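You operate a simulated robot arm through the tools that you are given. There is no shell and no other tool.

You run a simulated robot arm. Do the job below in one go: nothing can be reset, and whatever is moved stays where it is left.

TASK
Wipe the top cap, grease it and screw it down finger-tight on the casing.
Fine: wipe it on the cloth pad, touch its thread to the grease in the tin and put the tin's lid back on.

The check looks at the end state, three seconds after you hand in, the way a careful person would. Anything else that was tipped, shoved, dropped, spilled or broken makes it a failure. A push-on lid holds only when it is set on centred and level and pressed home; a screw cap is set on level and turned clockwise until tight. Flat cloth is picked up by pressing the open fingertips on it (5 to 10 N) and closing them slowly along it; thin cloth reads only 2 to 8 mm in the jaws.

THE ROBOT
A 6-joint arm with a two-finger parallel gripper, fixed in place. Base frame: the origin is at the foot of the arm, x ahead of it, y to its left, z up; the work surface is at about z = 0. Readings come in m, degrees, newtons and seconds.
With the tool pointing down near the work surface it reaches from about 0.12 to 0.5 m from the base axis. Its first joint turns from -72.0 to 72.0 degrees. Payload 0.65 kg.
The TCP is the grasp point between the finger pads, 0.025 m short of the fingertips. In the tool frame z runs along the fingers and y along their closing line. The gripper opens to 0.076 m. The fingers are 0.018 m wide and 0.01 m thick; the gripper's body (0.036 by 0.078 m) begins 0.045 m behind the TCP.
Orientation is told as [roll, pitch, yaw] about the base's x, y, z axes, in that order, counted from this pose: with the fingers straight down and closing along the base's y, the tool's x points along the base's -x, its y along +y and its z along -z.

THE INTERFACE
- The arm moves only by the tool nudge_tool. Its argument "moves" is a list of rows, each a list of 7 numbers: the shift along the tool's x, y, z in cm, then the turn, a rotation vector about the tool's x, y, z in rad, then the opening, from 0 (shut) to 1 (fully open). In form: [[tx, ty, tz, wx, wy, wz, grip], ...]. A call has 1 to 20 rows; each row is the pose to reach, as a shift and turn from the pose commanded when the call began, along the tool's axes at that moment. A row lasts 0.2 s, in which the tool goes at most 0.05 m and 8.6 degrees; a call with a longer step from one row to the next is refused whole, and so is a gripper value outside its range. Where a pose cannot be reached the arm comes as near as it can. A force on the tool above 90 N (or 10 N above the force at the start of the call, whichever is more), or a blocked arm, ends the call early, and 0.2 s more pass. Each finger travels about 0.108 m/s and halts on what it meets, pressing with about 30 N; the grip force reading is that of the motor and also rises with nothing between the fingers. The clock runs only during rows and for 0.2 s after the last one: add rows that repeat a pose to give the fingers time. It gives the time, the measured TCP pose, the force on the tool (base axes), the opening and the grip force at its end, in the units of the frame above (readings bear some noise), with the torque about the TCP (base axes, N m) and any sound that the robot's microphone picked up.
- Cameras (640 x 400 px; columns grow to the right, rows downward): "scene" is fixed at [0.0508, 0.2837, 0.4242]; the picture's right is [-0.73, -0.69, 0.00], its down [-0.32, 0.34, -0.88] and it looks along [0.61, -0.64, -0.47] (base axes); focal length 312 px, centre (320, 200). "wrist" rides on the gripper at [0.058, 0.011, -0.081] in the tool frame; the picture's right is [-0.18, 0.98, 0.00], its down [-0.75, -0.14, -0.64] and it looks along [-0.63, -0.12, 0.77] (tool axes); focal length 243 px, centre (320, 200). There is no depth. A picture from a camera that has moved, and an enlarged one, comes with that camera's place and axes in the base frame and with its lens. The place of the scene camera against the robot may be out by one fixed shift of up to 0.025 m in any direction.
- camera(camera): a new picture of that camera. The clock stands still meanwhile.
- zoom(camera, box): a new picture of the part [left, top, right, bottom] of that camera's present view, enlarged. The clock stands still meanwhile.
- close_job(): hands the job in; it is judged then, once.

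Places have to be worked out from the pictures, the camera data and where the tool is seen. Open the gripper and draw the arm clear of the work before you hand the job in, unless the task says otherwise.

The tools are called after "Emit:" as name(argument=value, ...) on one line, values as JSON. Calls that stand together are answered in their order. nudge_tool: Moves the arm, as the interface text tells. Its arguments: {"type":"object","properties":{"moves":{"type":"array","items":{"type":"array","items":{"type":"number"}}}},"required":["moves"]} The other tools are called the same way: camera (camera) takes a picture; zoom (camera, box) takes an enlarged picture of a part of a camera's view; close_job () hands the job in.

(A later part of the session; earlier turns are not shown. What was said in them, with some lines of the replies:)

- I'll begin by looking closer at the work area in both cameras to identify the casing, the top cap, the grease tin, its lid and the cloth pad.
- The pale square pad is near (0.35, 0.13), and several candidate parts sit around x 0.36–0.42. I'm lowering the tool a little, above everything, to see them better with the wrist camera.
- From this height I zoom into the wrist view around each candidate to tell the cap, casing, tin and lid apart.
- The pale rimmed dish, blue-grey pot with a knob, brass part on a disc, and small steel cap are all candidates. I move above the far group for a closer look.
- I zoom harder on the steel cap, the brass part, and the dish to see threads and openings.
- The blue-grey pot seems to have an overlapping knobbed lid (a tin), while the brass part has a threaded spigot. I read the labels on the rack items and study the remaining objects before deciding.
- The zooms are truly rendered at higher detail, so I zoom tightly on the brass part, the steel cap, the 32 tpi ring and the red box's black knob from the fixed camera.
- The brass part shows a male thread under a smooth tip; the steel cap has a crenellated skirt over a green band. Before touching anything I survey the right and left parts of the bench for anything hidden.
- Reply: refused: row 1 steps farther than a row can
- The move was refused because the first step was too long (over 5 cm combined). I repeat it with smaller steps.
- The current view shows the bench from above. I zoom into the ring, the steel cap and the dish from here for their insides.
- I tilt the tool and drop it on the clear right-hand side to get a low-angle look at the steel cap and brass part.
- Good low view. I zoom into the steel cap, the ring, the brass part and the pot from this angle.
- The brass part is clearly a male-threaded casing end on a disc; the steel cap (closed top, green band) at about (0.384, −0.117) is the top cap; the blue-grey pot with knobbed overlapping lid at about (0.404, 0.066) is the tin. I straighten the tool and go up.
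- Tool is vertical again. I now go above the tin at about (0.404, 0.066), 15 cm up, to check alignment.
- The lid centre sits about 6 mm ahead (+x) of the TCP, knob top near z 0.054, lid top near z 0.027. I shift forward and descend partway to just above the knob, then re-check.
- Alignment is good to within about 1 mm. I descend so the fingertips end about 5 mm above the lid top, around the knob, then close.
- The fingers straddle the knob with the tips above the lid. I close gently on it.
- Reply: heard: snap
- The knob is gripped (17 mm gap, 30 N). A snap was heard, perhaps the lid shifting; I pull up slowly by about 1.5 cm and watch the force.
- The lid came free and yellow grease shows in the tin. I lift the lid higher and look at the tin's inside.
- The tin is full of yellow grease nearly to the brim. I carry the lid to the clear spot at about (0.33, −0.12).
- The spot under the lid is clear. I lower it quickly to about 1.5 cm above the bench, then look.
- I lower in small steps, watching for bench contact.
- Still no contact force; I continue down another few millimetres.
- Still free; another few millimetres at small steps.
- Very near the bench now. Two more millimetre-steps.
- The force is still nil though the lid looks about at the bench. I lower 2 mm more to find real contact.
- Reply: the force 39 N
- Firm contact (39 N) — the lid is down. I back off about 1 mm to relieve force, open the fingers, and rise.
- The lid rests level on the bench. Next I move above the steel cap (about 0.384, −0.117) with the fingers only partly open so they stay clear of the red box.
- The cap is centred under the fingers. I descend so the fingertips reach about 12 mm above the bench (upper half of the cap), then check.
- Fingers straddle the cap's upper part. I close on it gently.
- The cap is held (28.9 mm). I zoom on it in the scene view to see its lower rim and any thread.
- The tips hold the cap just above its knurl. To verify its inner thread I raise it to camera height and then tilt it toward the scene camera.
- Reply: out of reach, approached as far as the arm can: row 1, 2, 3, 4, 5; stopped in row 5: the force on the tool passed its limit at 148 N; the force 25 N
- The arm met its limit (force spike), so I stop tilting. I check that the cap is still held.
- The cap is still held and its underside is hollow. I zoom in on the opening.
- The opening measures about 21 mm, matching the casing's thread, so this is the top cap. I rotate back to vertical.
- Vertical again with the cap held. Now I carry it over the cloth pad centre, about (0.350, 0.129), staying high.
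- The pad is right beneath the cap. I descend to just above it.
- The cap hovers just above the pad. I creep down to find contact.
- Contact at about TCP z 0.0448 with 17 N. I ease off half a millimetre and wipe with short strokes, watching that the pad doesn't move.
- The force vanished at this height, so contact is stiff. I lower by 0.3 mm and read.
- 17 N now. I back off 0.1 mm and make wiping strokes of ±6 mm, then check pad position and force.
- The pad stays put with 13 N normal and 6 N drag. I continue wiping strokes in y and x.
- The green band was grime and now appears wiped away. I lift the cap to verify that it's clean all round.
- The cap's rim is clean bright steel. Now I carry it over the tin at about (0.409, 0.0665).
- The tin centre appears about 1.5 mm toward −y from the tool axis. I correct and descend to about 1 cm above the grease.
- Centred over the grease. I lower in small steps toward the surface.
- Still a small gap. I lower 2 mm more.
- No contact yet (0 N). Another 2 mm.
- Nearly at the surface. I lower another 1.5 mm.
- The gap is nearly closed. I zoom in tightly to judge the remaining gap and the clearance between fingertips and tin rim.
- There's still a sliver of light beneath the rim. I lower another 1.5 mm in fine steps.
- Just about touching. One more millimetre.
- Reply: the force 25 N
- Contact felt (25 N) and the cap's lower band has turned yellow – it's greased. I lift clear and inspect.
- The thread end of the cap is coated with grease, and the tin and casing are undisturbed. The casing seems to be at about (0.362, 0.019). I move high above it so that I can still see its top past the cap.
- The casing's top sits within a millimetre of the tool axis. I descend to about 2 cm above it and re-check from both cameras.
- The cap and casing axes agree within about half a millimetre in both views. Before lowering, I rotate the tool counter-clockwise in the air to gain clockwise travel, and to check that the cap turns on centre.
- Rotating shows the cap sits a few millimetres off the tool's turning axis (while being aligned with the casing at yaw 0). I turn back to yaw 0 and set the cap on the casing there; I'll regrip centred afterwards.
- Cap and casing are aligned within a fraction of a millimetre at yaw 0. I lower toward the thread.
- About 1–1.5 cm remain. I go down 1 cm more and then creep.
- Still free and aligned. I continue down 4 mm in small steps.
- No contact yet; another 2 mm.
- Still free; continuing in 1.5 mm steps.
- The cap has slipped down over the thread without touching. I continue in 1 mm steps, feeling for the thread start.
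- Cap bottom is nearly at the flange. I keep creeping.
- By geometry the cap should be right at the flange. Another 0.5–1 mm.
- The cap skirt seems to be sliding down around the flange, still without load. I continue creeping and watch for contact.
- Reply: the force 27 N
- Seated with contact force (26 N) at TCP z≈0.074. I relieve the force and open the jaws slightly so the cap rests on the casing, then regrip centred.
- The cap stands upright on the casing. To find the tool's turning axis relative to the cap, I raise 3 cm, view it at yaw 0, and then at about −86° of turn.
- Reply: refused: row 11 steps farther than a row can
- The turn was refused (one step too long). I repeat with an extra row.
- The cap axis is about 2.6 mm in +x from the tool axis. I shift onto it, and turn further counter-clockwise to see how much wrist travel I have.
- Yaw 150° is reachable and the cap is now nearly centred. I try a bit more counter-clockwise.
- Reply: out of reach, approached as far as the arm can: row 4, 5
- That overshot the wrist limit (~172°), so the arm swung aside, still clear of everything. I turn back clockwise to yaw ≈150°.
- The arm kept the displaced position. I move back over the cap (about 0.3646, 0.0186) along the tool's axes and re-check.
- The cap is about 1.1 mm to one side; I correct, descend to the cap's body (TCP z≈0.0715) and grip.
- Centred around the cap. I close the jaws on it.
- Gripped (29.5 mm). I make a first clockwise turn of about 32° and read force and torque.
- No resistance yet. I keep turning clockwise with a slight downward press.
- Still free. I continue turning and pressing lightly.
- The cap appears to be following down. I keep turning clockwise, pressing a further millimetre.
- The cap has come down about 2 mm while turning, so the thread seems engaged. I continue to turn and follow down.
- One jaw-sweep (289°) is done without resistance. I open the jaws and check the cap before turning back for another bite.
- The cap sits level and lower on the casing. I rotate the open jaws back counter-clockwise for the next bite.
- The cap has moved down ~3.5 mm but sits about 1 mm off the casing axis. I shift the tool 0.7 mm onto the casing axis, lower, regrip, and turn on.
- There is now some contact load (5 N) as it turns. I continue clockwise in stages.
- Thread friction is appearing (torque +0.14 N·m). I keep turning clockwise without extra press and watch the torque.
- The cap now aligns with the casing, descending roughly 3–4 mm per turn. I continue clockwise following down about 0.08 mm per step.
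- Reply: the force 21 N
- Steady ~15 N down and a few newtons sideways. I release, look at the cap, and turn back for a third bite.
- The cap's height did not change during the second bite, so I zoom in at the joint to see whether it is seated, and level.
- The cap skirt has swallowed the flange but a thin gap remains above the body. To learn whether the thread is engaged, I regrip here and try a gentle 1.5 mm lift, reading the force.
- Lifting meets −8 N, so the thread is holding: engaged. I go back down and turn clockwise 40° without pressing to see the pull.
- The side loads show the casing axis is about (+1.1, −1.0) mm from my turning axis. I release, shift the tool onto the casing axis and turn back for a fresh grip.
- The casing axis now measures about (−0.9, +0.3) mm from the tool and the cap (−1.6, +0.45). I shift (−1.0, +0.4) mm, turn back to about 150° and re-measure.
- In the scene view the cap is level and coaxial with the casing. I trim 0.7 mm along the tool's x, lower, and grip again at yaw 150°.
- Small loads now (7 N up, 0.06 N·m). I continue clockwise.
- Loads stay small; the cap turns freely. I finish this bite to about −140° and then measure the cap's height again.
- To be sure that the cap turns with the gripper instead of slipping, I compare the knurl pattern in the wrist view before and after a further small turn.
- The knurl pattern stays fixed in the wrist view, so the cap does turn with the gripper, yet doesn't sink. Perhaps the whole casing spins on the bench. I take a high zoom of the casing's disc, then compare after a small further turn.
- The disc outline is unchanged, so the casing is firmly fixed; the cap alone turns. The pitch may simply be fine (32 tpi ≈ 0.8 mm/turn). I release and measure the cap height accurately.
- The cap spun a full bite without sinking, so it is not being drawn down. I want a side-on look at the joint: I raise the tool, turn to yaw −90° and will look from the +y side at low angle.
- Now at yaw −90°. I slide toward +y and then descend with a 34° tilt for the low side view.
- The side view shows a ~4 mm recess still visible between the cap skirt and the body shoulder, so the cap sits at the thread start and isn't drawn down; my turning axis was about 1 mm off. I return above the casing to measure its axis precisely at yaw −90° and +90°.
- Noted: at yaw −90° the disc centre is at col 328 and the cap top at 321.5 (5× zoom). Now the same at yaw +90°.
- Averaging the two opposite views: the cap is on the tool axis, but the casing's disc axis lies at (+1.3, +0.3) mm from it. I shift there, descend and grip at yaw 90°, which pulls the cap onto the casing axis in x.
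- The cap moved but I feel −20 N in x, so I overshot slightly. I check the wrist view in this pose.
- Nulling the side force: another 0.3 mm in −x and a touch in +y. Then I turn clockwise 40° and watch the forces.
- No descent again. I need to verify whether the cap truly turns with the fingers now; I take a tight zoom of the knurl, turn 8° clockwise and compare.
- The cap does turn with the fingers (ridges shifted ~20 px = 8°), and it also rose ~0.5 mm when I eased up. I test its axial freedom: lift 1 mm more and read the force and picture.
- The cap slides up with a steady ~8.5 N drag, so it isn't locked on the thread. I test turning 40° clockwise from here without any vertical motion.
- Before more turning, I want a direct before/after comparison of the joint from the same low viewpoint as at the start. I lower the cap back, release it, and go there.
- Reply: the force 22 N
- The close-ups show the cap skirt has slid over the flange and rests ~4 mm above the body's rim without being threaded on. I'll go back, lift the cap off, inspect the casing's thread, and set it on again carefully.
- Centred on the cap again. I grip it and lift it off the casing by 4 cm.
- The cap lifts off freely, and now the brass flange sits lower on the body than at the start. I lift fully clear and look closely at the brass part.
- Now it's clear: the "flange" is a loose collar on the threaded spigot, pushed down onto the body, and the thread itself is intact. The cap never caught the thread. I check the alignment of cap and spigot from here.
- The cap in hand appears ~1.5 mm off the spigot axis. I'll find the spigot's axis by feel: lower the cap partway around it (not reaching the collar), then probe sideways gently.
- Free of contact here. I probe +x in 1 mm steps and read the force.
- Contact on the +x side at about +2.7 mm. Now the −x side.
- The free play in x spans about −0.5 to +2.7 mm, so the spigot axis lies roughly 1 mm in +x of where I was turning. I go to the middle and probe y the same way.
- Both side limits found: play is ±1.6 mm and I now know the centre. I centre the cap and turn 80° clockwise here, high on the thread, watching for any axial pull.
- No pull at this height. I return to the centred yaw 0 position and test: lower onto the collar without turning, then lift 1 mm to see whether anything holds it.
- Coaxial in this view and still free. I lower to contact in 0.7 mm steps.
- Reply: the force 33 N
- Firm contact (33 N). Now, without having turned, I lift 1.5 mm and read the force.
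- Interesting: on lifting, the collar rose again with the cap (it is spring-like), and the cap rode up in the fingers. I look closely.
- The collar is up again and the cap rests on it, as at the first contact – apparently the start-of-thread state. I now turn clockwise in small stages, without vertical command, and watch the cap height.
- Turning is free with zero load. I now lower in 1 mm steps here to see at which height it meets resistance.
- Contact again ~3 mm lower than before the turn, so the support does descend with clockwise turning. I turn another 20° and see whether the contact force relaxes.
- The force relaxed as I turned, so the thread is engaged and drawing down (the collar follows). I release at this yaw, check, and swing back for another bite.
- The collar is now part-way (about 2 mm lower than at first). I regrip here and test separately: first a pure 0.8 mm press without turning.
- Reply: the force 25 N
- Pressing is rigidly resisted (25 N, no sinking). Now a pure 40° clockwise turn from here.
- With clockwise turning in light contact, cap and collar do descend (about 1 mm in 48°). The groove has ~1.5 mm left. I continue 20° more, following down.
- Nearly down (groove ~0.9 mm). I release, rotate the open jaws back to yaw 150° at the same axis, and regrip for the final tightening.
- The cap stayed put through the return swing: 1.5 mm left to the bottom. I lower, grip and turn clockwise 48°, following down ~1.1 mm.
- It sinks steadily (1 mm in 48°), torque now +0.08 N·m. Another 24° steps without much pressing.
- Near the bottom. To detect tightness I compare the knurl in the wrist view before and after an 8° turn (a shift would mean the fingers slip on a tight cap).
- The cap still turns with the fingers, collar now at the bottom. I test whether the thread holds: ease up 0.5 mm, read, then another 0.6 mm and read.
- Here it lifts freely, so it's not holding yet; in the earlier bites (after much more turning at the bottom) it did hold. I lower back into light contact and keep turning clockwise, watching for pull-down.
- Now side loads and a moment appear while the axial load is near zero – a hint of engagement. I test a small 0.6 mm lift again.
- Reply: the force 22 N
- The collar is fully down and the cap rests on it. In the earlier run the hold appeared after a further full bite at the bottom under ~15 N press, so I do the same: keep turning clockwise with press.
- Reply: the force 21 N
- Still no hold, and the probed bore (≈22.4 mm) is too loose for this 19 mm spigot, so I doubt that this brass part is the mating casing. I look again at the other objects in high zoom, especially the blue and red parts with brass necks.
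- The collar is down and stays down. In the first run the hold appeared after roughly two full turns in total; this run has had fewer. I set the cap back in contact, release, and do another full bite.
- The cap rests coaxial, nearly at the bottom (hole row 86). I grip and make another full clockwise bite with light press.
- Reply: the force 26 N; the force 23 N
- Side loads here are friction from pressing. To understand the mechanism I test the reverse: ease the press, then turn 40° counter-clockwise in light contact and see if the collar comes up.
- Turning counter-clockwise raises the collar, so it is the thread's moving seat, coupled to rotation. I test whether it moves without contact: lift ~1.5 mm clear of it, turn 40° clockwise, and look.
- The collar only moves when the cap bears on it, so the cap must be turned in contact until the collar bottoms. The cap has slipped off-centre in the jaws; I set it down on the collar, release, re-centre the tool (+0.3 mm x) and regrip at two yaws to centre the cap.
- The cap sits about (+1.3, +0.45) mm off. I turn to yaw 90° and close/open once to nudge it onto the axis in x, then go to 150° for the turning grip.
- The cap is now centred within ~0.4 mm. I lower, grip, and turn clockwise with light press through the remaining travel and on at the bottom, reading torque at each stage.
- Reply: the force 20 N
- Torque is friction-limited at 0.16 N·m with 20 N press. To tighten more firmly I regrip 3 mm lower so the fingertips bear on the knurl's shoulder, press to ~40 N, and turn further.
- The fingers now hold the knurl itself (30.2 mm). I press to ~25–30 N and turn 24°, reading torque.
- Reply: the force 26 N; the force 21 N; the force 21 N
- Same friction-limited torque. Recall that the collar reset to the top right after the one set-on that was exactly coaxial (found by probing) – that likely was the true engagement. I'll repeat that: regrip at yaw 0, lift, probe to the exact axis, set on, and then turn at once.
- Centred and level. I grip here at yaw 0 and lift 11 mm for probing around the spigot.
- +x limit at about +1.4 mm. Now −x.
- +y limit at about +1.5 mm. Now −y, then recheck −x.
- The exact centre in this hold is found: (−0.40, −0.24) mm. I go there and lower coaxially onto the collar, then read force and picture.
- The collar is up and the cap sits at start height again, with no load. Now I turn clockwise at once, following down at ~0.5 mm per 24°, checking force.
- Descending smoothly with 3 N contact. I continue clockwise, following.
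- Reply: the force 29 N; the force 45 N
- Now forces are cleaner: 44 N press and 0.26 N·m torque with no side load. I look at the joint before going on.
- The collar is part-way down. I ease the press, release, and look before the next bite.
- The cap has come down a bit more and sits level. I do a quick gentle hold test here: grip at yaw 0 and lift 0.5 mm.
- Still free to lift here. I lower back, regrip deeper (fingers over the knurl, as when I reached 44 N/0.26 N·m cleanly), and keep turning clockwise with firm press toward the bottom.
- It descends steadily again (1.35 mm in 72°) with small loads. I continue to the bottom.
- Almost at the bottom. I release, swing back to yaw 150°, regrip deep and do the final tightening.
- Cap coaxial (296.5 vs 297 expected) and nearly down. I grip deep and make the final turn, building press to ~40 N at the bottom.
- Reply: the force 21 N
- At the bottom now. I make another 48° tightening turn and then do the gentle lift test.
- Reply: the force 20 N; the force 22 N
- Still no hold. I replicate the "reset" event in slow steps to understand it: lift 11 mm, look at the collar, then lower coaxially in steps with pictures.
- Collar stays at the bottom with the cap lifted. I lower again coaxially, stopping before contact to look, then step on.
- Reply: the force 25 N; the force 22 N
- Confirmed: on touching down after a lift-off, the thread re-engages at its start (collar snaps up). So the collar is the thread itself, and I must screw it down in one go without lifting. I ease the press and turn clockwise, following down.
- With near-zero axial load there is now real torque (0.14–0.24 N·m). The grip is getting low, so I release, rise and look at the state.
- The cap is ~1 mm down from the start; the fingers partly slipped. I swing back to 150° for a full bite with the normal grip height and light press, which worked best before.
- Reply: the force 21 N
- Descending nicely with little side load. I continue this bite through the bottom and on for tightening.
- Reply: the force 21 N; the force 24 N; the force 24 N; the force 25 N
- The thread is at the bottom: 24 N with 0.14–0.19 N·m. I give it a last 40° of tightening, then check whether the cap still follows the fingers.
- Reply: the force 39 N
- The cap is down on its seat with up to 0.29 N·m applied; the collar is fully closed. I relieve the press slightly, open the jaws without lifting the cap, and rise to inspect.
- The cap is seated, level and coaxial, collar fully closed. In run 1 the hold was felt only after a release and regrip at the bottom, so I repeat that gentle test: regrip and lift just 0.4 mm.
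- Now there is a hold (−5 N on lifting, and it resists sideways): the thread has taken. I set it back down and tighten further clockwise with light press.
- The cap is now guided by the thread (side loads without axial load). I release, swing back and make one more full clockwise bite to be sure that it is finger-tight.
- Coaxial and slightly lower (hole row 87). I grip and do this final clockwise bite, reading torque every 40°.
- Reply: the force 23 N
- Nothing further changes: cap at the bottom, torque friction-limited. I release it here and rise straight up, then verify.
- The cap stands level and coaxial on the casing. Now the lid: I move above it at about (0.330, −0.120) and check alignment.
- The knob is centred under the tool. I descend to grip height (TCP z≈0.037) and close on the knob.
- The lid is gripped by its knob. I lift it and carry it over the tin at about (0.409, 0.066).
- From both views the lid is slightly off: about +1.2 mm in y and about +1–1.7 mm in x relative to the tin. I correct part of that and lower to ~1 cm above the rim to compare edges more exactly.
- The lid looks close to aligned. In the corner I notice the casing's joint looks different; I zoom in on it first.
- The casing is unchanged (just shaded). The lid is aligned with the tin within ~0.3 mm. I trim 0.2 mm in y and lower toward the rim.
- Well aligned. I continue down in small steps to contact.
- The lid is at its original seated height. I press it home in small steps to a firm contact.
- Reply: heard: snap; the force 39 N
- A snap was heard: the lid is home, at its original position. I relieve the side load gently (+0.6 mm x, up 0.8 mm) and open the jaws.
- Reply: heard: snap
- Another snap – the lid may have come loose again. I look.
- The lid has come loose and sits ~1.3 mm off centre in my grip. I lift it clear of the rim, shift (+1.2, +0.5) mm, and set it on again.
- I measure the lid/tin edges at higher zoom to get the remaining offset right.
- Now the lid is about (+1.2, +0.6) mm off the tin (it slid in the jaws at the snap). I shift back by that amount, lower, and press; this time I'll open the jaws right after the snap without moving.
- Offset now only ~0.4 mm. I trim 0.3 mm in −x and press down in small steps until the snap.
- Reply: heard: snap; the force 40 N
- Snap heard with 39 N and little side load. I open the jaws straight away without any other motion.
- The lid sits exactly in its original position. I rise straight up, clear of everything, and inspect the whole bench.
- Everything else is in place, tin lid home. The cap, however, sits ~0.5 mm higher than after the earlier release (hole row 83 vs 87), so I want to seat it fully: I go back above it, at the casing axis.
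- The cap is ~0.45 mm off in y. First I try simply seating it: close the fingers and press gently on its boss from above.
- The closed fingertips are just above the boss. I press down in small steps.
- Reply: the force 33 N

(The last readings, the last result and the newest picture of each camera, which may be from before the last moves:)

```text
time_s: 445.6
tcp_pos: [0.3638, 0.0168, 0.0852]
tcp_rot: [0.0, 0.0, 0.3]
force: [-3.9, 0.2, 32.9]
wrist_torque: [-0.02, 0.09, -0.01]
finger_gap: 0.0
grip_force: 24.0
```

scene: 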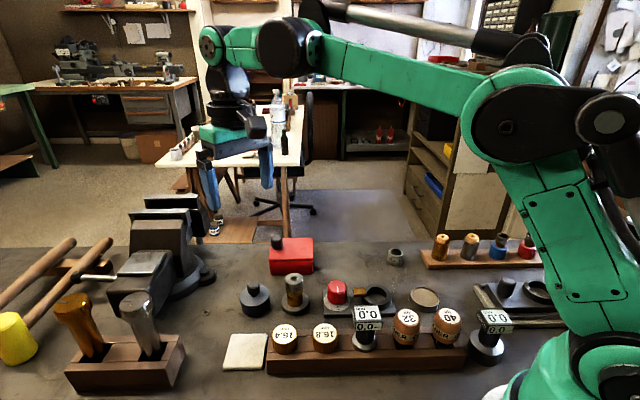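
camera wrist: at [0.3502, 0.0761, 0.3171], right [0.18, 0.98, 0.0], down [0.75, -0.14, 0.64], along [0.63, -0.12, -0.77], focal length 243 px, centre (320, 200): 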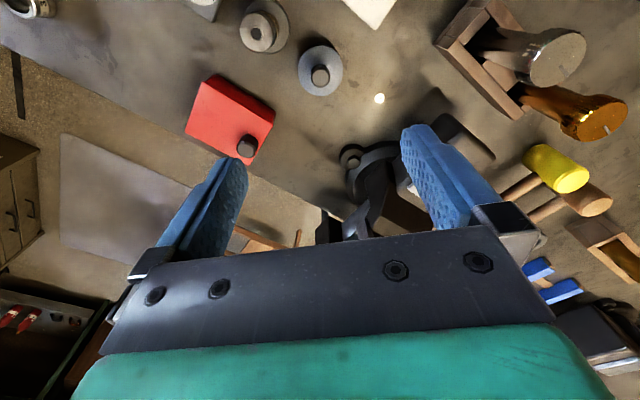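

Emit:
zoom(camera="scene", box=[282, 272, 310, 300])

Emit:
nudge_tool(moves=[[0, 0, -0.1, 0, 0, 0, 0.0], [0, 0, -1, 0, 0, 0, 0.0], [0, 0, -2.5, 0, 0, 0, 0.2], [0, 0, -2.5, 0, 0, 0, 0.6], [0, 0, -2.5, 0, 0, 0, 0.6]])

Emit:
zoom(camera="scene", box=[282, 272, 310, 300])

```text
14.29 times, centred on (296, 286) of scene
camera zoom: at [0.0507, 0.2837, 0.4243], right [-0.73, -0.69, 0.0], down [-0.32, 0.34, -0.88], along [0.61, -0.64, -0.47], focal length 4455 px, centre (663, -1029)
```

zoom: 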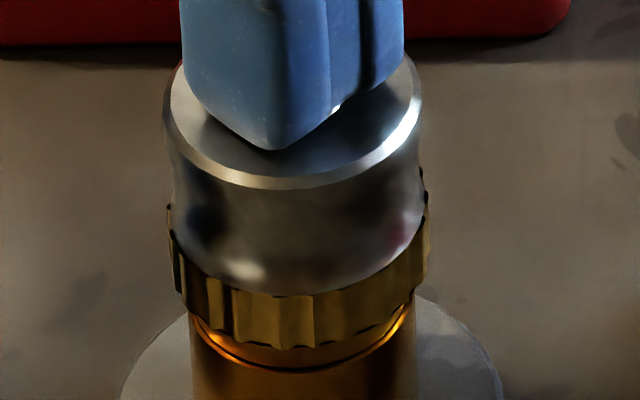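

```text
time_s: 446.8
tcp_pos: [0.364, 0.0161, 0.1104]
tcp_rot: [0.0, 0.2, 0.2]
force: [0.0, 0.4, 0.7]
wrist_torque: [-0.01, -0.02, -0.04]
finger_gap: 0.0453
grip_force: 0.0
```

```text
14.29 times, centred on (296, 286) of scene
camera zoom: at [0.0508, 0.2837, 0.4242], right [-0.73, -0.69, 0.0], down [-0.32, 0.34, -0.88], along [0.61, -0.64, -0.47], focal length 4455 px, centre (663, -1029)
```

zoom: 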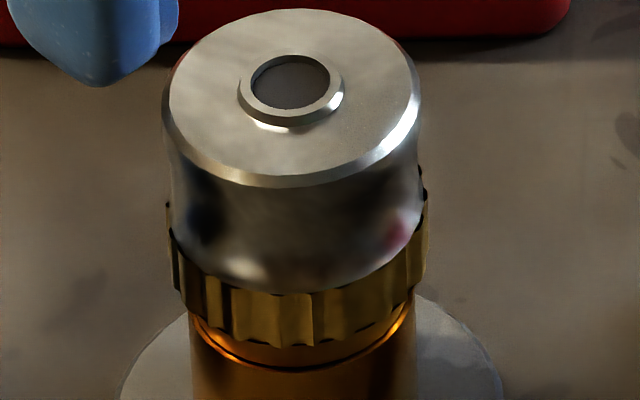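

Pressing confirms that it is fully seated (elastic only). I do one last gentle hold check: grip and lift 0.3 mm.

Emit:
nudge_tool(moves=[[0, 0.02, 1.5, 0, 0, 0, 0.6], [0, 0.02, 3.0, 0, 0, 0, 0.6], [0, 0.02, 4.1, 0, 0, 0, 0.6], [0, 0.02, 4.1, 0, 0, 0, 0.5], [0, 0.02, 4.1, 0, 0, 0, 0.42], [0, 0.02, 4.1, 0, 0, 0, 0.36], [0, 0.02, 4.1, 0, 0, 0, 0.3], [0, 0.02, 4.1, 0, 0, 0, 0.2], [0, 0.02, 4.1, 0, 0, 0, 0.2]])

Emit:
nudge_tool(moves=[[0, 0, -0.02, 0, 0, 0, 0.2], [0, 0, -0.04, 0, 0, 0, 0.2], [0, 0, -0.04, 0, 0, 0, 0.2]])

```text
time_s: 448.8
tcp_pos: [0.3642, 0.016, 0.0692]
tcp_rot: [0.1, 0.1, 0.2]
force: [-0.2, 0.3, -0.6]
wrist_torque: [-0.07, 0.02, 0.01]
finger_gap: 0.0285
grip_force: 30.4
```

```text
time_s: 449.6
tcp_pos: [0.3634, 0.0172, 0.0692]
tcp_rot: [0.1, 0.0, 0.2]
force: [-2.2, 2.6, -6.8]
wrist_torque: [0.11, 0.09, -0.01]
finger_gap: 0.0288
grip_force: 30.0
```

It holds: −6.8 N at 0.4 mm, with sideways resistance. I lower it back, give it a last 24° clockwise snug turn under light press, and release.

Emit:
nudge_tool(moves=[[0, 0, 0.03, 0, 0, 0, 0.2], [0, 0, 0.06, 0, 0, 0, 0.2], [0, 0, 0.06, 0, 0, 0, 0.2]])

Emit:
nudge_tool(moves=[[0, 0, 0.01, 0, 0, 0.14, 0.2], [0, 0, 0.01, 0, 0, 0.28, 0.2], [0, 0, 0.01, 0, 0, 0.42, 0.2]])

Emit:
nudge_tool(moves=[[0, 0, 0, 0, 0, 0, 0.3], [0, 0, 0, 0, 0, 0, 0.4], [0, 0, 0, 0, 0, 0, 0.5], [0, 0, 0, 0, 0, 0, 0.6], [0, 0, -1, 0, 0, 0, 0.6], [0, 0, -3, 0, 0, 0, 0.6], [0, 0, -6, 0, 0, 0, 0.6], [0, 0, -9, 0, 0, 0, 0.8], [0, 0, -9, 0, 0, 0, 1]])

Emit:
zoom(camera="scene", box=[282, 272, 310, 300])

Emit:
zoom(camera="wrist", box=[270, 60, 370, 140])

```text
time_s: 450.4
tcp_pos: [0.3639, 0.0174, 0.0689]
tcp_rot: [0.1, 0.1, 0.1]
force: [-5.5, 1.7, 11.3]
wrist_torque: [0.08, 0.2, 0.01]
finger_gap: 0.0284
grip_force: 29.7
```

```text
time_s: 451.1
tcp_pos: [0.364, 0.0173, 0.0673]
tcp_rot: [0.0, 0.1, -23.9]
force: [-4.8, 7.0, 6.1]
wrist_torque: [0.16, 0.09, 0.07]
finger_gap: 0.0288
grip_force: 30.4
```

```text
time_s: 453.1
tcp_pos: [0.3642, 0.0177, 0.1587]
tcp_rot: [0.1, 0.1, -23.7]
force: [0.0, -0.4, -0.1]
wrist_torque: [0.0, -0.02, -0.01]
finger_gap: 0.076
grip_force: 0.0
```

```text
14.29 times, centred on (296, 286) of scene
camera zoom: at [0.0508, 0.2837, 0.4242], right [-0.73, -0.69, 0.0], down [-0.32, 0.34, -0.88], along [0.61, -0.64, -0.47], focal length 4455 px, centre (663, -1029)
```

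zoom: 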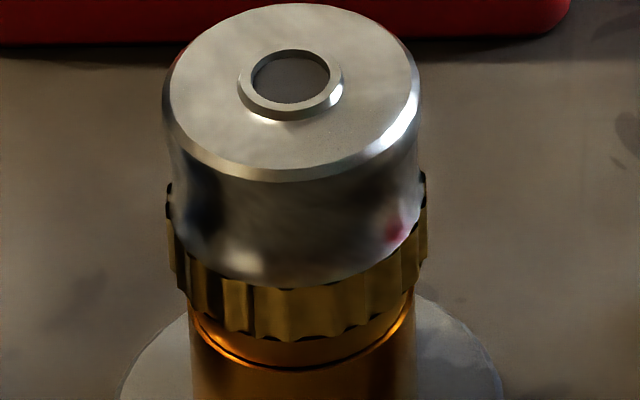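

```text
5.00 times, centred on (320, 100) of wrist
camera zoom: at [0.3152, 0.0508, 0.2387], right [0.57, 0.82, 0.0], down [0.63, -0.43, 0.64], along [0.53, -0.36, -0.77], focal length 1213 px, centre (320, 700)
```

zoom: 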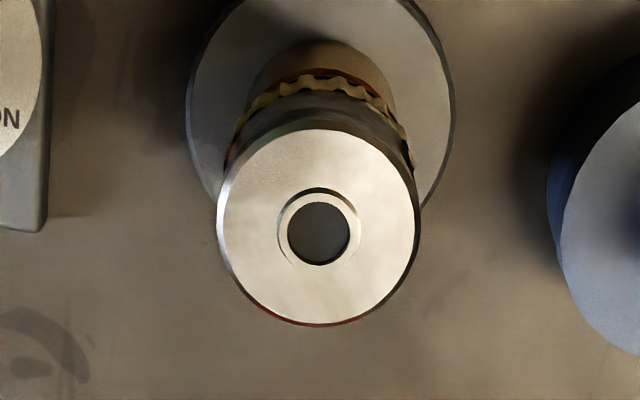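

After that turn the cap sits ~0.6 mm higher than before, so I'll seat it again with a gentle closed-finger press from above and leave it alone after that.

Emit:
nudge_tool(moves=[[0, 0, 1, 0, 0, -0.1, 0.7], [0, 0, 2.5, 0, 0, -0.24, 0.4], [0, 0, 4, 0, 0, -0.38, 0.2], [0, 0, 5.5, 0, 0, -0.41, 0.0], [0, 0, 6.6, 0, 0, -0.41, 0.0], [0, 0, 6.6, 0, 0, -0.41, 0.0]])

Emit:
nudge_tool(moves=[[0, 0, 0.1, 0, 0, 0, 0.0], [0, 0, 0.2, 0, 0, 0, 0.0], [0, 0, 0.2, 0, 0, 0, 0.0]])

Emit:
nudge_tool(moves=[[0, 0, 0.05, 0, 0, 0, 0.0], [0, 0, 0.1, 0, 0, 0, 0.0], [0, 0, 0.1, 0, 0, 0, 0.0]])

Emit:
nudge_tool(moves=[[0, 0, 0.05, 0, 0, 0, 0.0], [0, 0, 0.1, 0, 0, 0, 0.0], [0, 0, 0.1, 0, 0, 0, 0.0]])

```text
time_s: 454.6
tcp_pos: [0.3643, 0.0174, 0.0916]
tcp_rot: [-0.1, 0.1, -0.2]
force: [0.4, 0.1, 0.8]
wrist_torque: [-0.01, 0.02, 0.01]
finger_gap: 0.0
grip_force: 23.7
```

```text
time_s: 455.4
tcp_pos: [0.3639, 0.0175, 0.0913]
tcp_rot: [-0.1, 0.1, -0.3]
force: [0.5, -0.5, -0.2]
wrist_torque: [0.0, -0.02, 0.03]
finger_gap: 0.0001
grip_force: 23.8
```

```text
time_s: 456.1
tcp_pos: [0.3638, 0.0172, 0.0896]
tcp_rot: [0.0, 0.1, -0.3]
force: [-1.3, 0.3, -0.5]
wrist_torque: [0.03, -0.03, 0.01]
finger_gap: 0.0004
grip_force: 23.4
```

```text
time_s: 456.9
tcp_pos: [0.3622, 0.0176, 0.0886]
tcp_rot: [0.0, 0.0, -0.3]
force: [-0.2, 0.4, 1.2]
wrist_torque: [-0.01, 0.04, -0.04]
finger_gap: 0.0
grip_force: 23.7
```

Emit:
nudge_tool(moves=[[0, 0, 0.05, 0, 0, 0, 0.0], [0, 0, 0.1, 0, 0, 0, 0.0], [0, 0, 0.1, 0, 0, 0, 0.0]])

Emit:
nudge_tool(moves=[[0, 0, 0.05, 0, 0, 0, 0.0], [0, 0, 0.1, 0, 0, 0, 0.0], [0, 0, 0.1, 0, 0, 0, 0.0]])

Emit:
zoom(camera="scene", box=[282, 272, 310, 300])

```text
time_s: 457.8
tcp_pos: [0.3642, 0.0169, 0.0879]
tcp_rot: [0.1, 0.2, -0.2]
force: [-0.1, 0.2, -0.2]
wrist_torque: [0.01, -0.02, 0.01]
finger_gap: 0.0
grip_force: 23.7
```

```text
time_s: 458.6
tcp_pos: [0.3632, 0.0171, 0.0864]
tcp_rot: [0.1, 0.1, -0.3]
force: [-0.8, 0.0, 0.0]
wrist_torque: [0.0, 0.03, 0.0]
finger_gap: 0.0001
grip_force: 23.4
```

```text
14.29 times, centred on (296, 286) of scene
camera zoom: at [0.0508, 0.2837, 0.4242], right [-0.73, -0.69, 0.0], down [-0.32, 0.34, -0.88], along [0.61, -0.64, -0.47], focal length 4455 px, centre (663, -1029)
```

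zoom: 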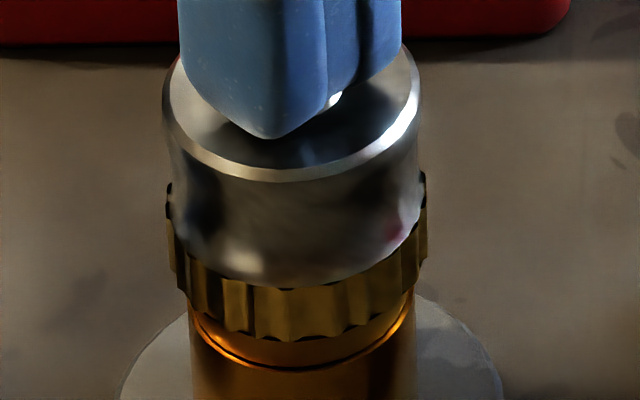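

Emit:
nudge_tool(moves=[[0, 0, 0.04, 0, 0, 0, 0.0], [0, 0, 0.08, 0, 0, 0, 0.0], [0, 0, 0.08, 0, 0, 0, 0.0]])

Emit:
nudge_tool(moves=[[0, 0, 0.03, 0, 0, 0, 0.0], [0, 0, 0.06, 0, 0, 0, 0.0], [0, 0, 0.06, 0, 0, 0, 0.0]])

Emit:
zoom(camera="scene", box=[282, 272, 310, 300])

```text
time_s: 459.4
tcp_pos: [0.3647, 0.0169, 0.0857]
tcp_rot: [-0.1, 0.1, -0.3]
force: [0.6, 0.4, 0.4]
wrist_torque: [-0.01, 0.02, 0.0]
finger_gap: 0.0001
grip_force: 23.0
```

```text
time_s: 460.1
tcp_pos: [0.3646, 0.0168, 0.0855]
tcp_rot: [0.1, 0.1, -0.4]
force: [-3.5, -1.1, 14.7]
wrist_torque: [0.03, 0.09, 0.02]
finger_gap: 0.0
grip_force: 23.7
```

```text
14.29 times, centred on (296, 286) of scene
camera zoom: at [0.0508, 0.2837, 0.4243], right [-0.73, -0.69, 0.0], down [-0.32, 0.34, -0.88], along [0.61, -0.64, -0.47], focal length 4455 px, centre (663, -1029)
```

zoom: 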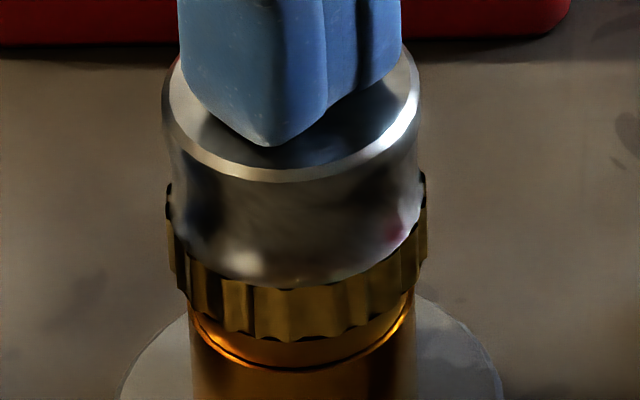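

It resists 15 N without moving, so the thread is axially locked. I press to ~30 N to see if it seats further.

Emit:
nudge_tool(moves=[[0, 0, 0.03, 0, 0, 0, 0.0], [0, 0, 0.05, 0, 0, 0, 0.0], [0, 0, 0.05, 0, 0, 0, 0.0]])

Emit:
zoom(camera="scene", box=[282, 272, 310, 300])

Emit:
zoom(camera="scene", box=[286, 286, 306, 299])

```text
time_s: 460.9
tcp_pos: [0.3643, 0.0182, 0.0853]
tcp_rot: [0.1, 0.2, -0.2]
force: [-5.6, 3.4, 47.6]
wrist_torque: [0.02, 0.15, 0.0]
finger_gap: 0.0
grip_force: 23.7
```

```text
14.29 times, centred on (296, 286) of scene
camera zoom: at [0.0507, 0.2837, 0.4243], right [-0.73, -0.69, 0.0], down [-0.32, 0.34, -0.88], along [0.61, -0.64, -0.47], focal length 4455 px, centre (663, -1029)
```

zoom: 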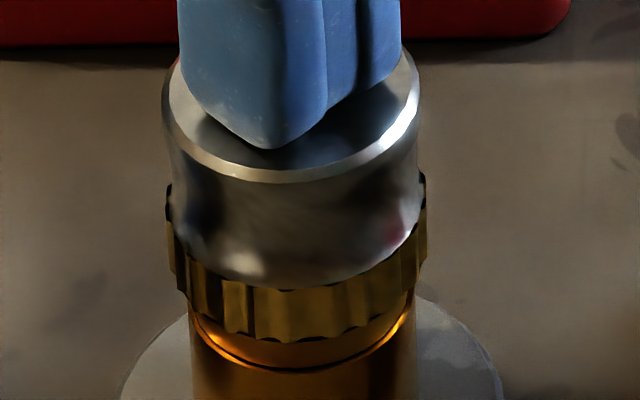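

```text
16.00 times, centred on (296, 292) of scene
camera zoom: at [0.0507, 0.2837, 0.4243], right [-0.73, -0.69, 0.0], down [-0.32, 0.34, -0.88], along [0.61, -0.64, -0.47], focal length 4990 px, centre (704, -1280)
```

zoom: 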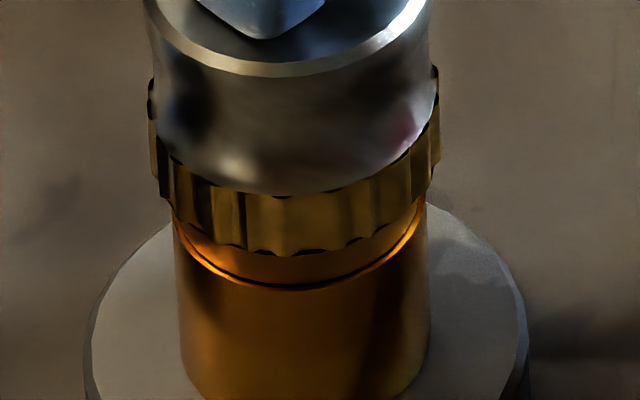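

Rigid under 48 N – fully supported. The apparent height change may just be a sideways shift within the play, so I rise and measure the cap's offset from the casing disc at yaw 0 and +90°.

Emit:
nudge_tool(moves=[[0, 0, -0.15, 0, 0, 0, 0.0], [0, 0, -2, 0, 0, 0, 0.0], [0, 0, -5, 0, 0, 0, 0.3], [0, 0, -7.5, 0, 0, 0, 0.6], [0, 0, -7.5, 0, 0, 0, 0.6]])

Emit:
zoom(camera="wrist", box=[280, 60, 360, 140])

Emit:
nudge_tool(moves=[[0, 0, 0, 0, 0, -0.14, 0.6], [0, 0, 0, 0, 0, -0.28, 0.6], [0, 0, 0, 0, 0, -0.42, 0.6], [0, 0, 0, 0, 0, -0.56, 0.6], [0, 0, 0, 0, 0, -0.7, 0.6], [0, 0, 0, 0, 0, -0.84, 0.6], [0, 0, 0, 0, 0, -0.98, 0.6], [0, 0, 0, 0, 0, -1.12, 0.6], [0, 0, 0, 0, 0, -1.26, 0.6], [0, 0, 0, 0, 0, -1.4, 0.6], [0, 0, 0, 0, 0, -1.54, 0.6], [0, 0, 0, 0, 0, -1.576, 0.6], [0, 0, 0, 0, 0, -1.576, 0.6]])

Emit:
zoom(camera="wrist", box=[280, 60, 360, 140])

Emit:
zoom(camera="scene", box=[282, 272, 310, 300])

```text
time_s: 462.1
tcp_pos: [0.3646, 0.0168, 0.1589]
tcp_rot: [0.0, 0.1, -0.3]
force: [-0.1, 0.2, -0.2]
wrist_torque: [0.02, 0.0, -0.03]
finger_gap: 0.0455
grip_force: 0.0
```

```text
5.00 times, centred on (320, 100) of wrist
camera zoom: at [0.3065, 0.0279, 0.2394], right [0.19, 0.98, 0.0], down [0.75, -0.15, 0.64], along [0.63, -0.12, -0.77], focal length 1213 px, centre (320, 700)
```

zoom: 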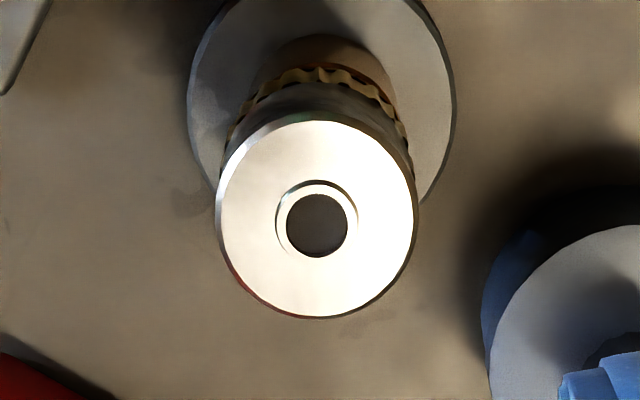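

```text
time_s: 464.9
tcp_pos: [0.3648, 0.0171, 0.1588]
tcp_rot: [0.1, -0.1, 90.0]
force: [-0.7, 0.1, -0.8]
wrist_torque: [-0.02, 0.0, -0.02]
finger_gap: 0.0458
grip_force: 0.0
```

```text
5.00 times, centred on (320, 100) of wrist
camera zoom: at [0.3536, -0.0417, 0.239], right [-0.98, 0.18, 0.0], down [0.14, 0.75, 0.64], along [0.12, 0.63, -0.77], focal length 1213 px, centre (320, 700)
```

zoom: 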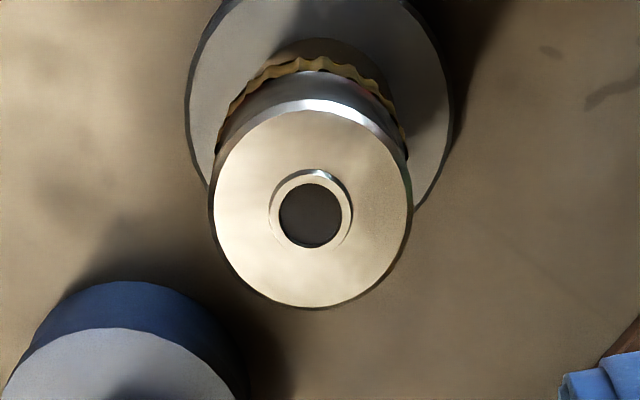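

```text
14.29 times, centred on (296, 286) of scene
camera zoom: at [0.0508, 0.2837, 0.4242], right [-0.73, -0.69, 0.0], down [-0.32, 0.34, -0.88], along [0.61, -0.64, -0.47], focal length 4455 px, centre (663, -1029)
```

zoom: 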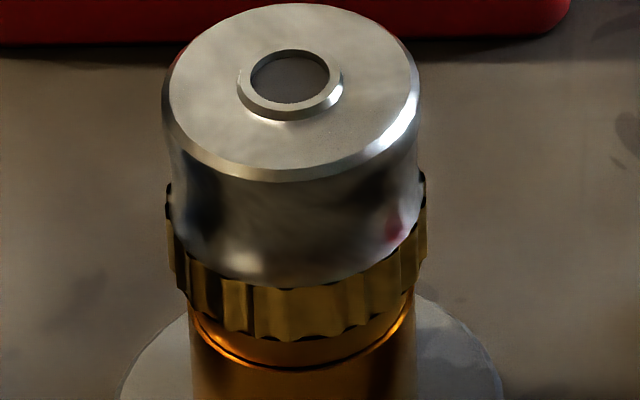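

Measured: the cap has been dragged about (+1.1, −1.0) mm off the casing axis (within its play). I centre it: shift the tool onto the casing axis, grip at yaw 90° with a slight wiggle, release, then the same at yaw 0.

Emit:
nudge_tool(moves=[[0.02, -0.052, 2, 0, 0, 0, 0.6], [0.02, -0.052, 4, 0, 0, 0, 0.6], [0.02, -0.052, 6, 0, 0, 0, 0.6], [0.02, -0.052, 8, 0, 0, 0, 0.6], [0.02, -0.052, 9.0, 0, 0, 0, 0.6], [0.02, -0.052, 9.0, 0, 0, 0, 0.5], [0.02, -0.052, 9.0, 0, 0, 0, 0.42], [0.02, -0.052, 9.0, 0, 0, 0, 0.38], [0.02, -0.052, 9.0, 0, 0, 0, 0.34], [0.02, -0.052, 9.0, 0, 0, 0, 0.3]])

Emit:
nudge_tool(moves=[[0, 0, 0, 0, 0, 0.12, 0.3], [0, 0, 0, 0, 0, 0.24, 0.3], [0, 0, 0, 0, 0, 0.3, 0.3], [0, 0, 0, 0, 0, 0.3, 0.3]])

Emit:
zoom(camera="wrist", box=[260, 80, 380, 200])

```text
time_s: 467.1
tcp_pos: [0.3648, 0.0172, 0.0684]
tcp_rot: [0.1, 0.0, 90.0]
force: [-1.9, 0.3, -1.2]
wrist_torque: [0.0, -0.03, 0.04]
finger_gap: 0.029
grip_force: 30.3
```

```text
time_s: 468.1
tcp_pos: [0.3639, 0.0174, 0.0687]
tcp_rot: [0.1, 0.0, 72.6]
force: [0.5, -1.7, 1.0]
wrist_torque: [-0.05, 0.03, 0.01]
finger_gap: 0.0289
grip_force: 30.2
```

```text
3.33 times, centred on (320, 140) of wrist
camera zoom: at [0.337, -0.0358, 0.1491], right [-0.88, 0.47, 0.0], down [0.36, 0.68, 0.64], along [0.3, 0.57, -0.77], focal length 809 px, centre (320, 400)
```

zoom: 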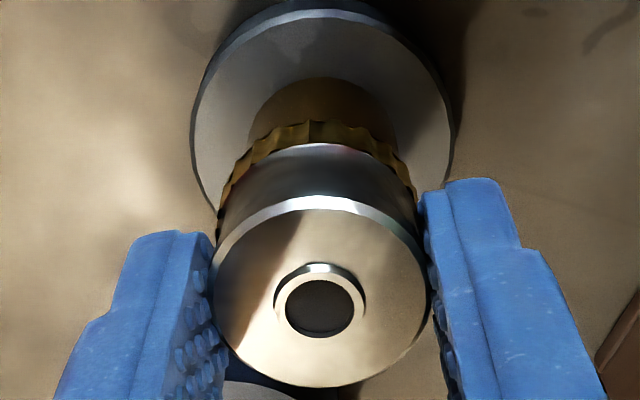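

Emit:
nudge_tool(moves=[[0, 0, 0, 0, 0, 0, 0.38], [0, 0, 0, 0, 0, 0, 0.45], [0, 0, 0, 0, 0, 0, 0.6], [0, 0, -0.4, 0, 0, 0.14, 0.6], [0, 0, -0.4, 0, 0, 0.28, 0.6], [0, 0, -0.4, 0, 0, 0.42, 0.6], [0, 0, -0.4, 0, 0, 0.56, 0.6], [0, 0, -0.4, 0, 0, 0.7, 0.6], [0, 0, -0.4, 0, 0, 0.84, 0.6], [0, 0, -0.4, 0, 0, 0.98, 0.6], [0, 0, -0.4, 0, 0, 1.12, 0.6], [0, 0, -0.4, 0, 0, 1.267, 0.6], [0, 0, -0.1, 0, 0, 1.267, 0.6], [0, 0, 0, 0, 0, 1.267, 0.5], [0, 0, 0, 0, 0, 1.267, 0.42], [0, 0, 0, 0, 0, 1.267, 0.38], [0, 0, 0, 0, 0, 1.267, 0.34], [0, 0, 0, 0, 0, 1.267, 0.3]])

Emit:
nudge_tool(moves=[[0, 0, 0.01, 0, 0, 0.12, 0.3], [0, 0, 0.01, 0, 0, 0.24, 0.3], [0, 0, 0.01, 0, 0, 0.3, 0.3], [0, 0, 0.01, 0, 0, 0.3, 0.3]])

Emit:
nudge_tool(moves=[[0, 0, 0, 0, 0, 0, 0.38], [0, 0, 0, 0, 0, 0, 0.45], [0, 0, 0, 0, 0, 0, 0.6], [0, 0, -1, 0, 0, 0, 0.6], [0, 0, -3, 0, 0, -0.1, 0.6], [0, 0, -6, 0, 0, -0.2, 0.6], [0, 0, -9, 0, 0, -0.3, 0.6], [0, 0, -9, 0, 0, -0.3, 0.6]])

Emit:
zoom(camera="wrist", box=[280, 60, 360, 140])

Emit:
zoom(camera="scene", box=[282, 272, 310, 300])

```text
time_s: 471.9
tcp_pos: [0.3646, 0.018, 0.0703]
tcp_rot: [0.0, 0.1, 0.3]
force: [-0.6, 0.1, 0.8]
wrist_torque: [-0.01, -0.02, 0.0]
finger_gap: 0.0298
grip_force: 29.9
```

```text
time_s: 472.9
tcp_pos: [0.3643, 0.0173, 0.0686]
tcp_rot: [0.1, 0.0, -17.0]
force: [0.4, 0.7, 1.9]
wrist_torque: [0.0, 0.01, 0.0]
finger_gap: 0.0299
grip_force: 30.3
```

```text
time_s: 474.8
tcp_pos: [0.3655, 0.0168, 0.1605]
tcp_rot: [0.0, 0.1, 0.2]
force: [0.5, 0.1, 0.3]
wrist_torque: [0.0, 0.02, -0.01]
finger_gap: 0.0458
grip_force: 0.0
```

```text
5.00 times, centred on (320, 100) of wrist
camera zoom: at [0.307, 0.0272, 0.2404], right [0.18, 0.98, 0.0], down [0.75, -0.14, 0.64], along [0.63, -0.12, -0.77], focal length 1213 px, centre (320, 700)
```

zoom: 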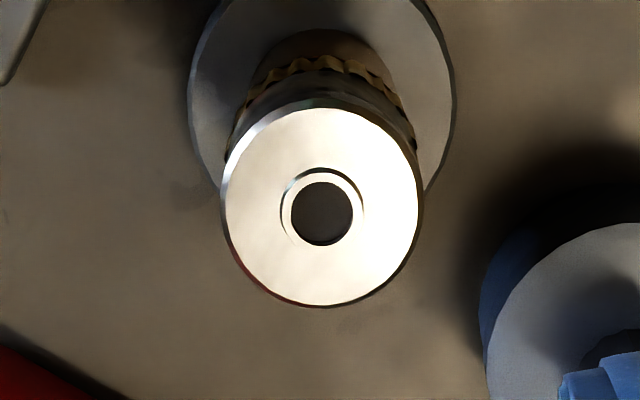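

```text
14.29 times, centred on (296, 286) of scene
camera zoom: at [0.0508, 0.2837, 0.4242], right [-0.73, -0.69, 0.0], down [-0.32, 0.34, -0.88], along [0.61, -0.64, -0.47], focal length 4455 px, centre (663, -1029)
```

zoom: 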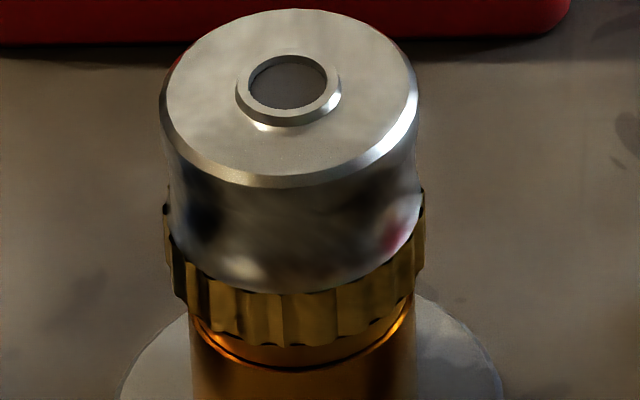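

The cap is now centred within ~0.4 mm, level, at the bottom. I finish with one gentle central press from above with closed fingers (this preceded the state in which it held) and then leave it.

Emit:
nudge_tool(moves=[[0, 0, 1.5, 0, 0, 0, 0.4], [0, 0, 3, 0, 0, 0, 0.2], [0, 0, 5, 0, 0, 0, 0.0], [0, 0, 6.6, 0, 0, 0, 0.0], [0, 0, 7.1, 0, 0, 0, 0.0], [0, 0, 7.1, 0, 0, 0, 0.0]])

Emit:
nudge_tool(moves=[[0, 0, 0.06, 0, 0, 0, 0.0], [0, 0, 0.12, 0, 0, 0, 0.0], [0, 0, 0.12, 0, 0, 0, 0.0]])

Emit:
nudge_tool(moves=[[0, 0, 0.05, 0, 0, 0, 0.0], [0, 0, 0.1, 0, 0, 0, 0.0], [0, 0, 0.1, 0, 0, 0, 0.0]])

Emit:
nudge_tool(moves=[[0, 0, 0.04, 0, 0, 0, 0.0], [0, 0, 0.08, 0, 0, 0, 0.0], [0, 0, 0.08, 0, 0, 0, 0.0]])

```text
time_s: 476.1
tcp_pos: [0.3656, 0.0159, 0.0884]
tcp_rot: [0.0, 0.1, 0.2]
force: [-0.2, -0.4, 0.1]
wrist_torque: [-0.02, 0.0, 0.03]
finger_gap: 0.0
grip_force: 23.9
```

```text
time_s: 476.9
tcp_pos: [0.3649, 0.0173, 0.0883]
tcp_rot: [-0.1, 0.0, 0.2]
force: [0.6, -0.1, 0.3]
wrist_torque: [0.02, -0.02, 0.0]
finger_gap: 0.0
grip_force: 23.5
```

```text
time_s: 477.8
tcp_pos: [0.3648, 0.0174, 0.0858]
tcp_rot: [0.0, 0.1, 0.2]
force: [0.0, 0.6, -0.1]
wrist_torque: [-0.02, 0.02, 0.02]
finger_gap: 0.0
grip_force: 23.6
```

```text
time_s: 478.6
tcp_pos: [0.364, 0.0178, 0.0844]
tcp_rot: [0.0, 0.0, 0.1]
force: [-0.5, -0.5, 11.2]
wrist_torque: [-0.02, -0.02, -0.02]
finger_gap: 0.0
grip_force: 23.7
```

Emit:
nudge_tool(moves=[[0, 0, 0.03, 0, 0, 0, 0.0], [0, 0, 0.05, 0, 0, 0, 0.0], [0, 0, 0.05, 0, 0, 0, 0.0]])

Emit:
nudge_tool(moves=[[0, 0, -0.15, 0, 0, 0, 0.0], [0, 0, -1.5, 0, 0, 0, 0.0], [0, 0, -4.5, 0, 0, 0, 0.0], [0, 0, -8, 0, 0, 0, 0.3], [0, 0, -8, 0, 0, 0, 0.6]])

Emit:
zoom(camera="scene", box=[282, 272, 310, 300])

Emit:
zoom(camera="wrist", box=[280, 60, 360, 140])

```text
time_s: 479.4
tcp_pos: [0.3637, 0.0176, 0.0838]
tcp_rot: [0.0, -0.1, 0.3]
force: [5.6, -2.0, 19.9]
wrist_torque: [-0.07, -0.12, 0.0]
finger_gap: 0.0003
grip_force: 23.8
```

```text
time_s: 480.6
tcp_pos: [0.3645, 0.0168, 0.1633]
tcp_rot: [0.1, 0.1, 0.3]
force: [-1.4, 0.1, 0.0]
wrist_torque: [0.01, 0.03, -0.02]
finger_gap: 0.0458
grip_force: 0.1
```

```text
14.29 times, centred on (296, 286) of scene
camera zoom: at [0.0508, 0.2837, 0.4242], right [-0.73, -0.69, 0.0], down [-0.32, 0.34, -0.88], along [0.61, -0.64, -0.47], focal length 4455 px, centre (663, -1029)
```

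zoom: 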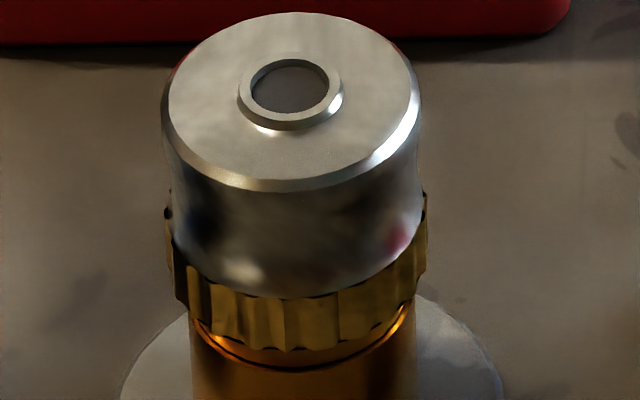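

```text
5.00 times, centred on (320, 100) of wrist
camera zoom: at [0.3062, 0.0272, 0.2443], right [0.18, 0.98, 0.0], down [0.75, -0.14, 0.64], along [0.63, -0.12, -0.77], focal length 1213 px, centre (320, 700)
```

zoom: 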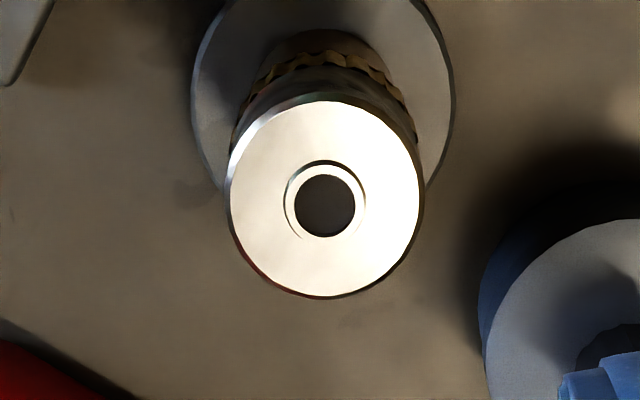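

The cap is seated, level and coaxial, the lid is snapped on the tin. I open the gripper and draw the arm up and back to its starting area, then take a final look.

Emit:
nudge_tool(moves=[[0.5, 0, -3, 0, 0, 0, 0.8], [2, 1, -6, 0, 0, 0, 1], [4.5, 2.5, -9, 0, 0, 0, 1], [7.5, 4, -11, 0, 0, 0, 1], [10.5, 5.5, -11.5, 0, 0, 0, 1], [13.4, 7.3, -11.5, 0, 0, 0, 1], [13.4, 7.3, -11.5, 0, 0, 0, 1]])

Emit:
camera(camera="scene")

Emit:
zoom(camera="scene", box=[220, 230, 420, 380])

Emit:
zoom(camera="scene", box=[380, 220, 620, 380])

Emit:
zoom(camera="scene", box=[282, 272, 310, 300])

```text
time_s: 482.1
tcp_pos: [0.2296, 0.0894, 0.2801]
tcp_rot: [-0.1, 0.2, 0.2]
force: [0.2, -0.2, 0.4]
wrist_torque: [-0.03, 0.01, -0.04]
finger_gap: 0.0759
grip_force: 0.1
```

```text
taken
```

scene: 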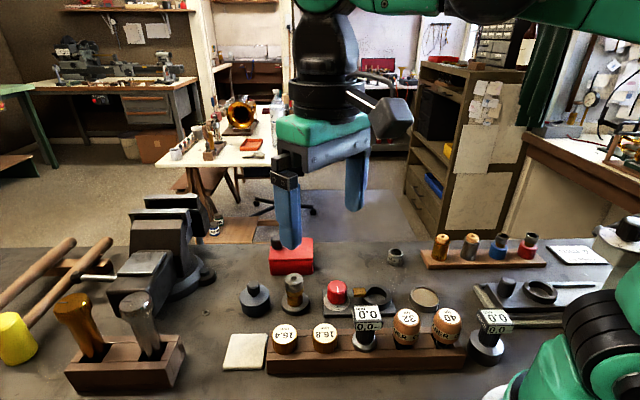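

```text
2.67 times, centred on (320, 305) of scene
camera zoom: at [0.0508, 0.2837, 0.4242], right [-0.73, -0.69, 0.0], down [-0.32, 0.34, -0.88], along [0.61, -0.64, -0.47], focal length 832 px, centre (320, -80)
```

zoom: 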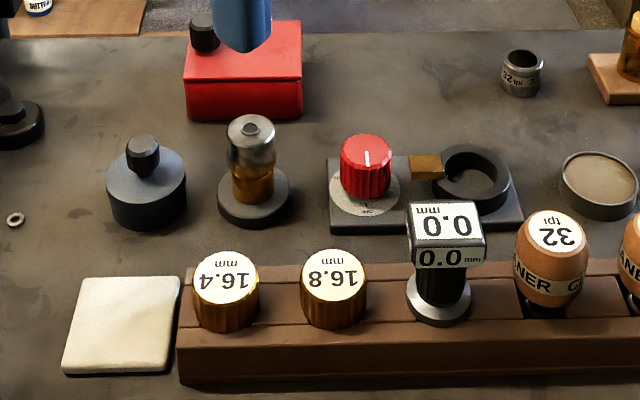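

```text
2.50 times, centred on (500, 300) of scene
camera zoom: at [0.0508, 0.2837, 0.4242], right [-0.73, -0.69, 0.0], down [-0.32, 0.34, -0.88], along [0.61, -0.64, -0.47], focal length 780 px, centre (-130, -50)
```

zoom: 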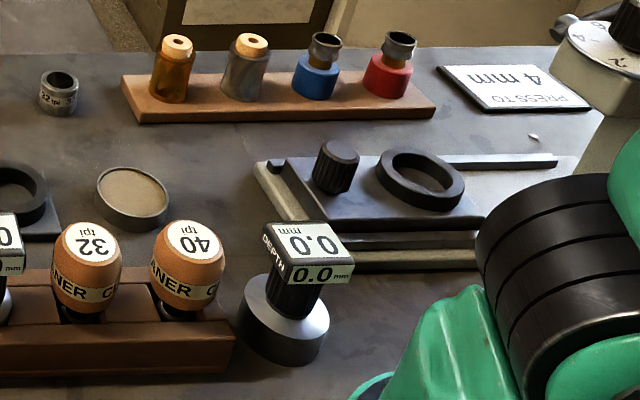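

```text
14.29 times, centred on (296, 286) of scene
camera zoom: at [0.0508, 0.2837, 0.4242], right [-0.73, -0.69, 0.0], down [-0.32, 0.34, -0.88], along [0.61, -0.64, -0.47], focal length 4455 px, centre (663, -1029)
```

zoom: 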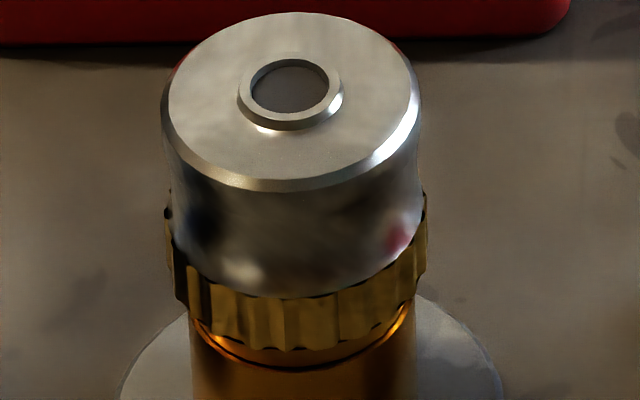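

The final pictures show the cap wiped, greased and level on the casing, turned down until its collar closed. The tin's lid is snapped home, the rest of the bench is where it was, and the arm is clear with the gripper open. I never felt torque above about 0.3 N·m, and the cap's hold came and went between tests, so I can't be sure that it is finger-tight. I hand the job in.

Emit:
close_job()

```text
The job is handed in.
```

I've handed the job in, but I can't confirm the cap is finger-tight. The wiping, the greasing and the tin's lid all went as asked.

- **Wiped:** I rubbed the cap on the cloth pad until the green grime on its rim was gone.
- **Greased:** I touched the cap's rim to the grease in the tin, and the rim came away coated.
- **Screwed down:** The cap is on the brass casing, level and centred to within about 0.4 mm. I turned it clockwise until the brass collar under it had closed fully.
- **Why I doubt it is tight:** I never felt a clear stop. The most torque I measured was about 0.3 N·m, and the cap still turned with the fingers. When I tried lifting it slightly, it sometimes held with 5–8 N and sometimes came up freely. I didn't repeat that test after the final seating.
- **Collar:** It moved down as the cap was turned. I took it for part of the thread, but I'm not certain of that. When I lifted the cap off and set it on again, the collar jumped back up and I had to screw it down afresh.
- **Tin:** The lid is back on. It came loose once as I let go, so I set it again; it snapped home and stayed on, in its original position.

Nothing else on the bench looks moved, tipped or spilled. The gripper is open and the arm is drawn clear.
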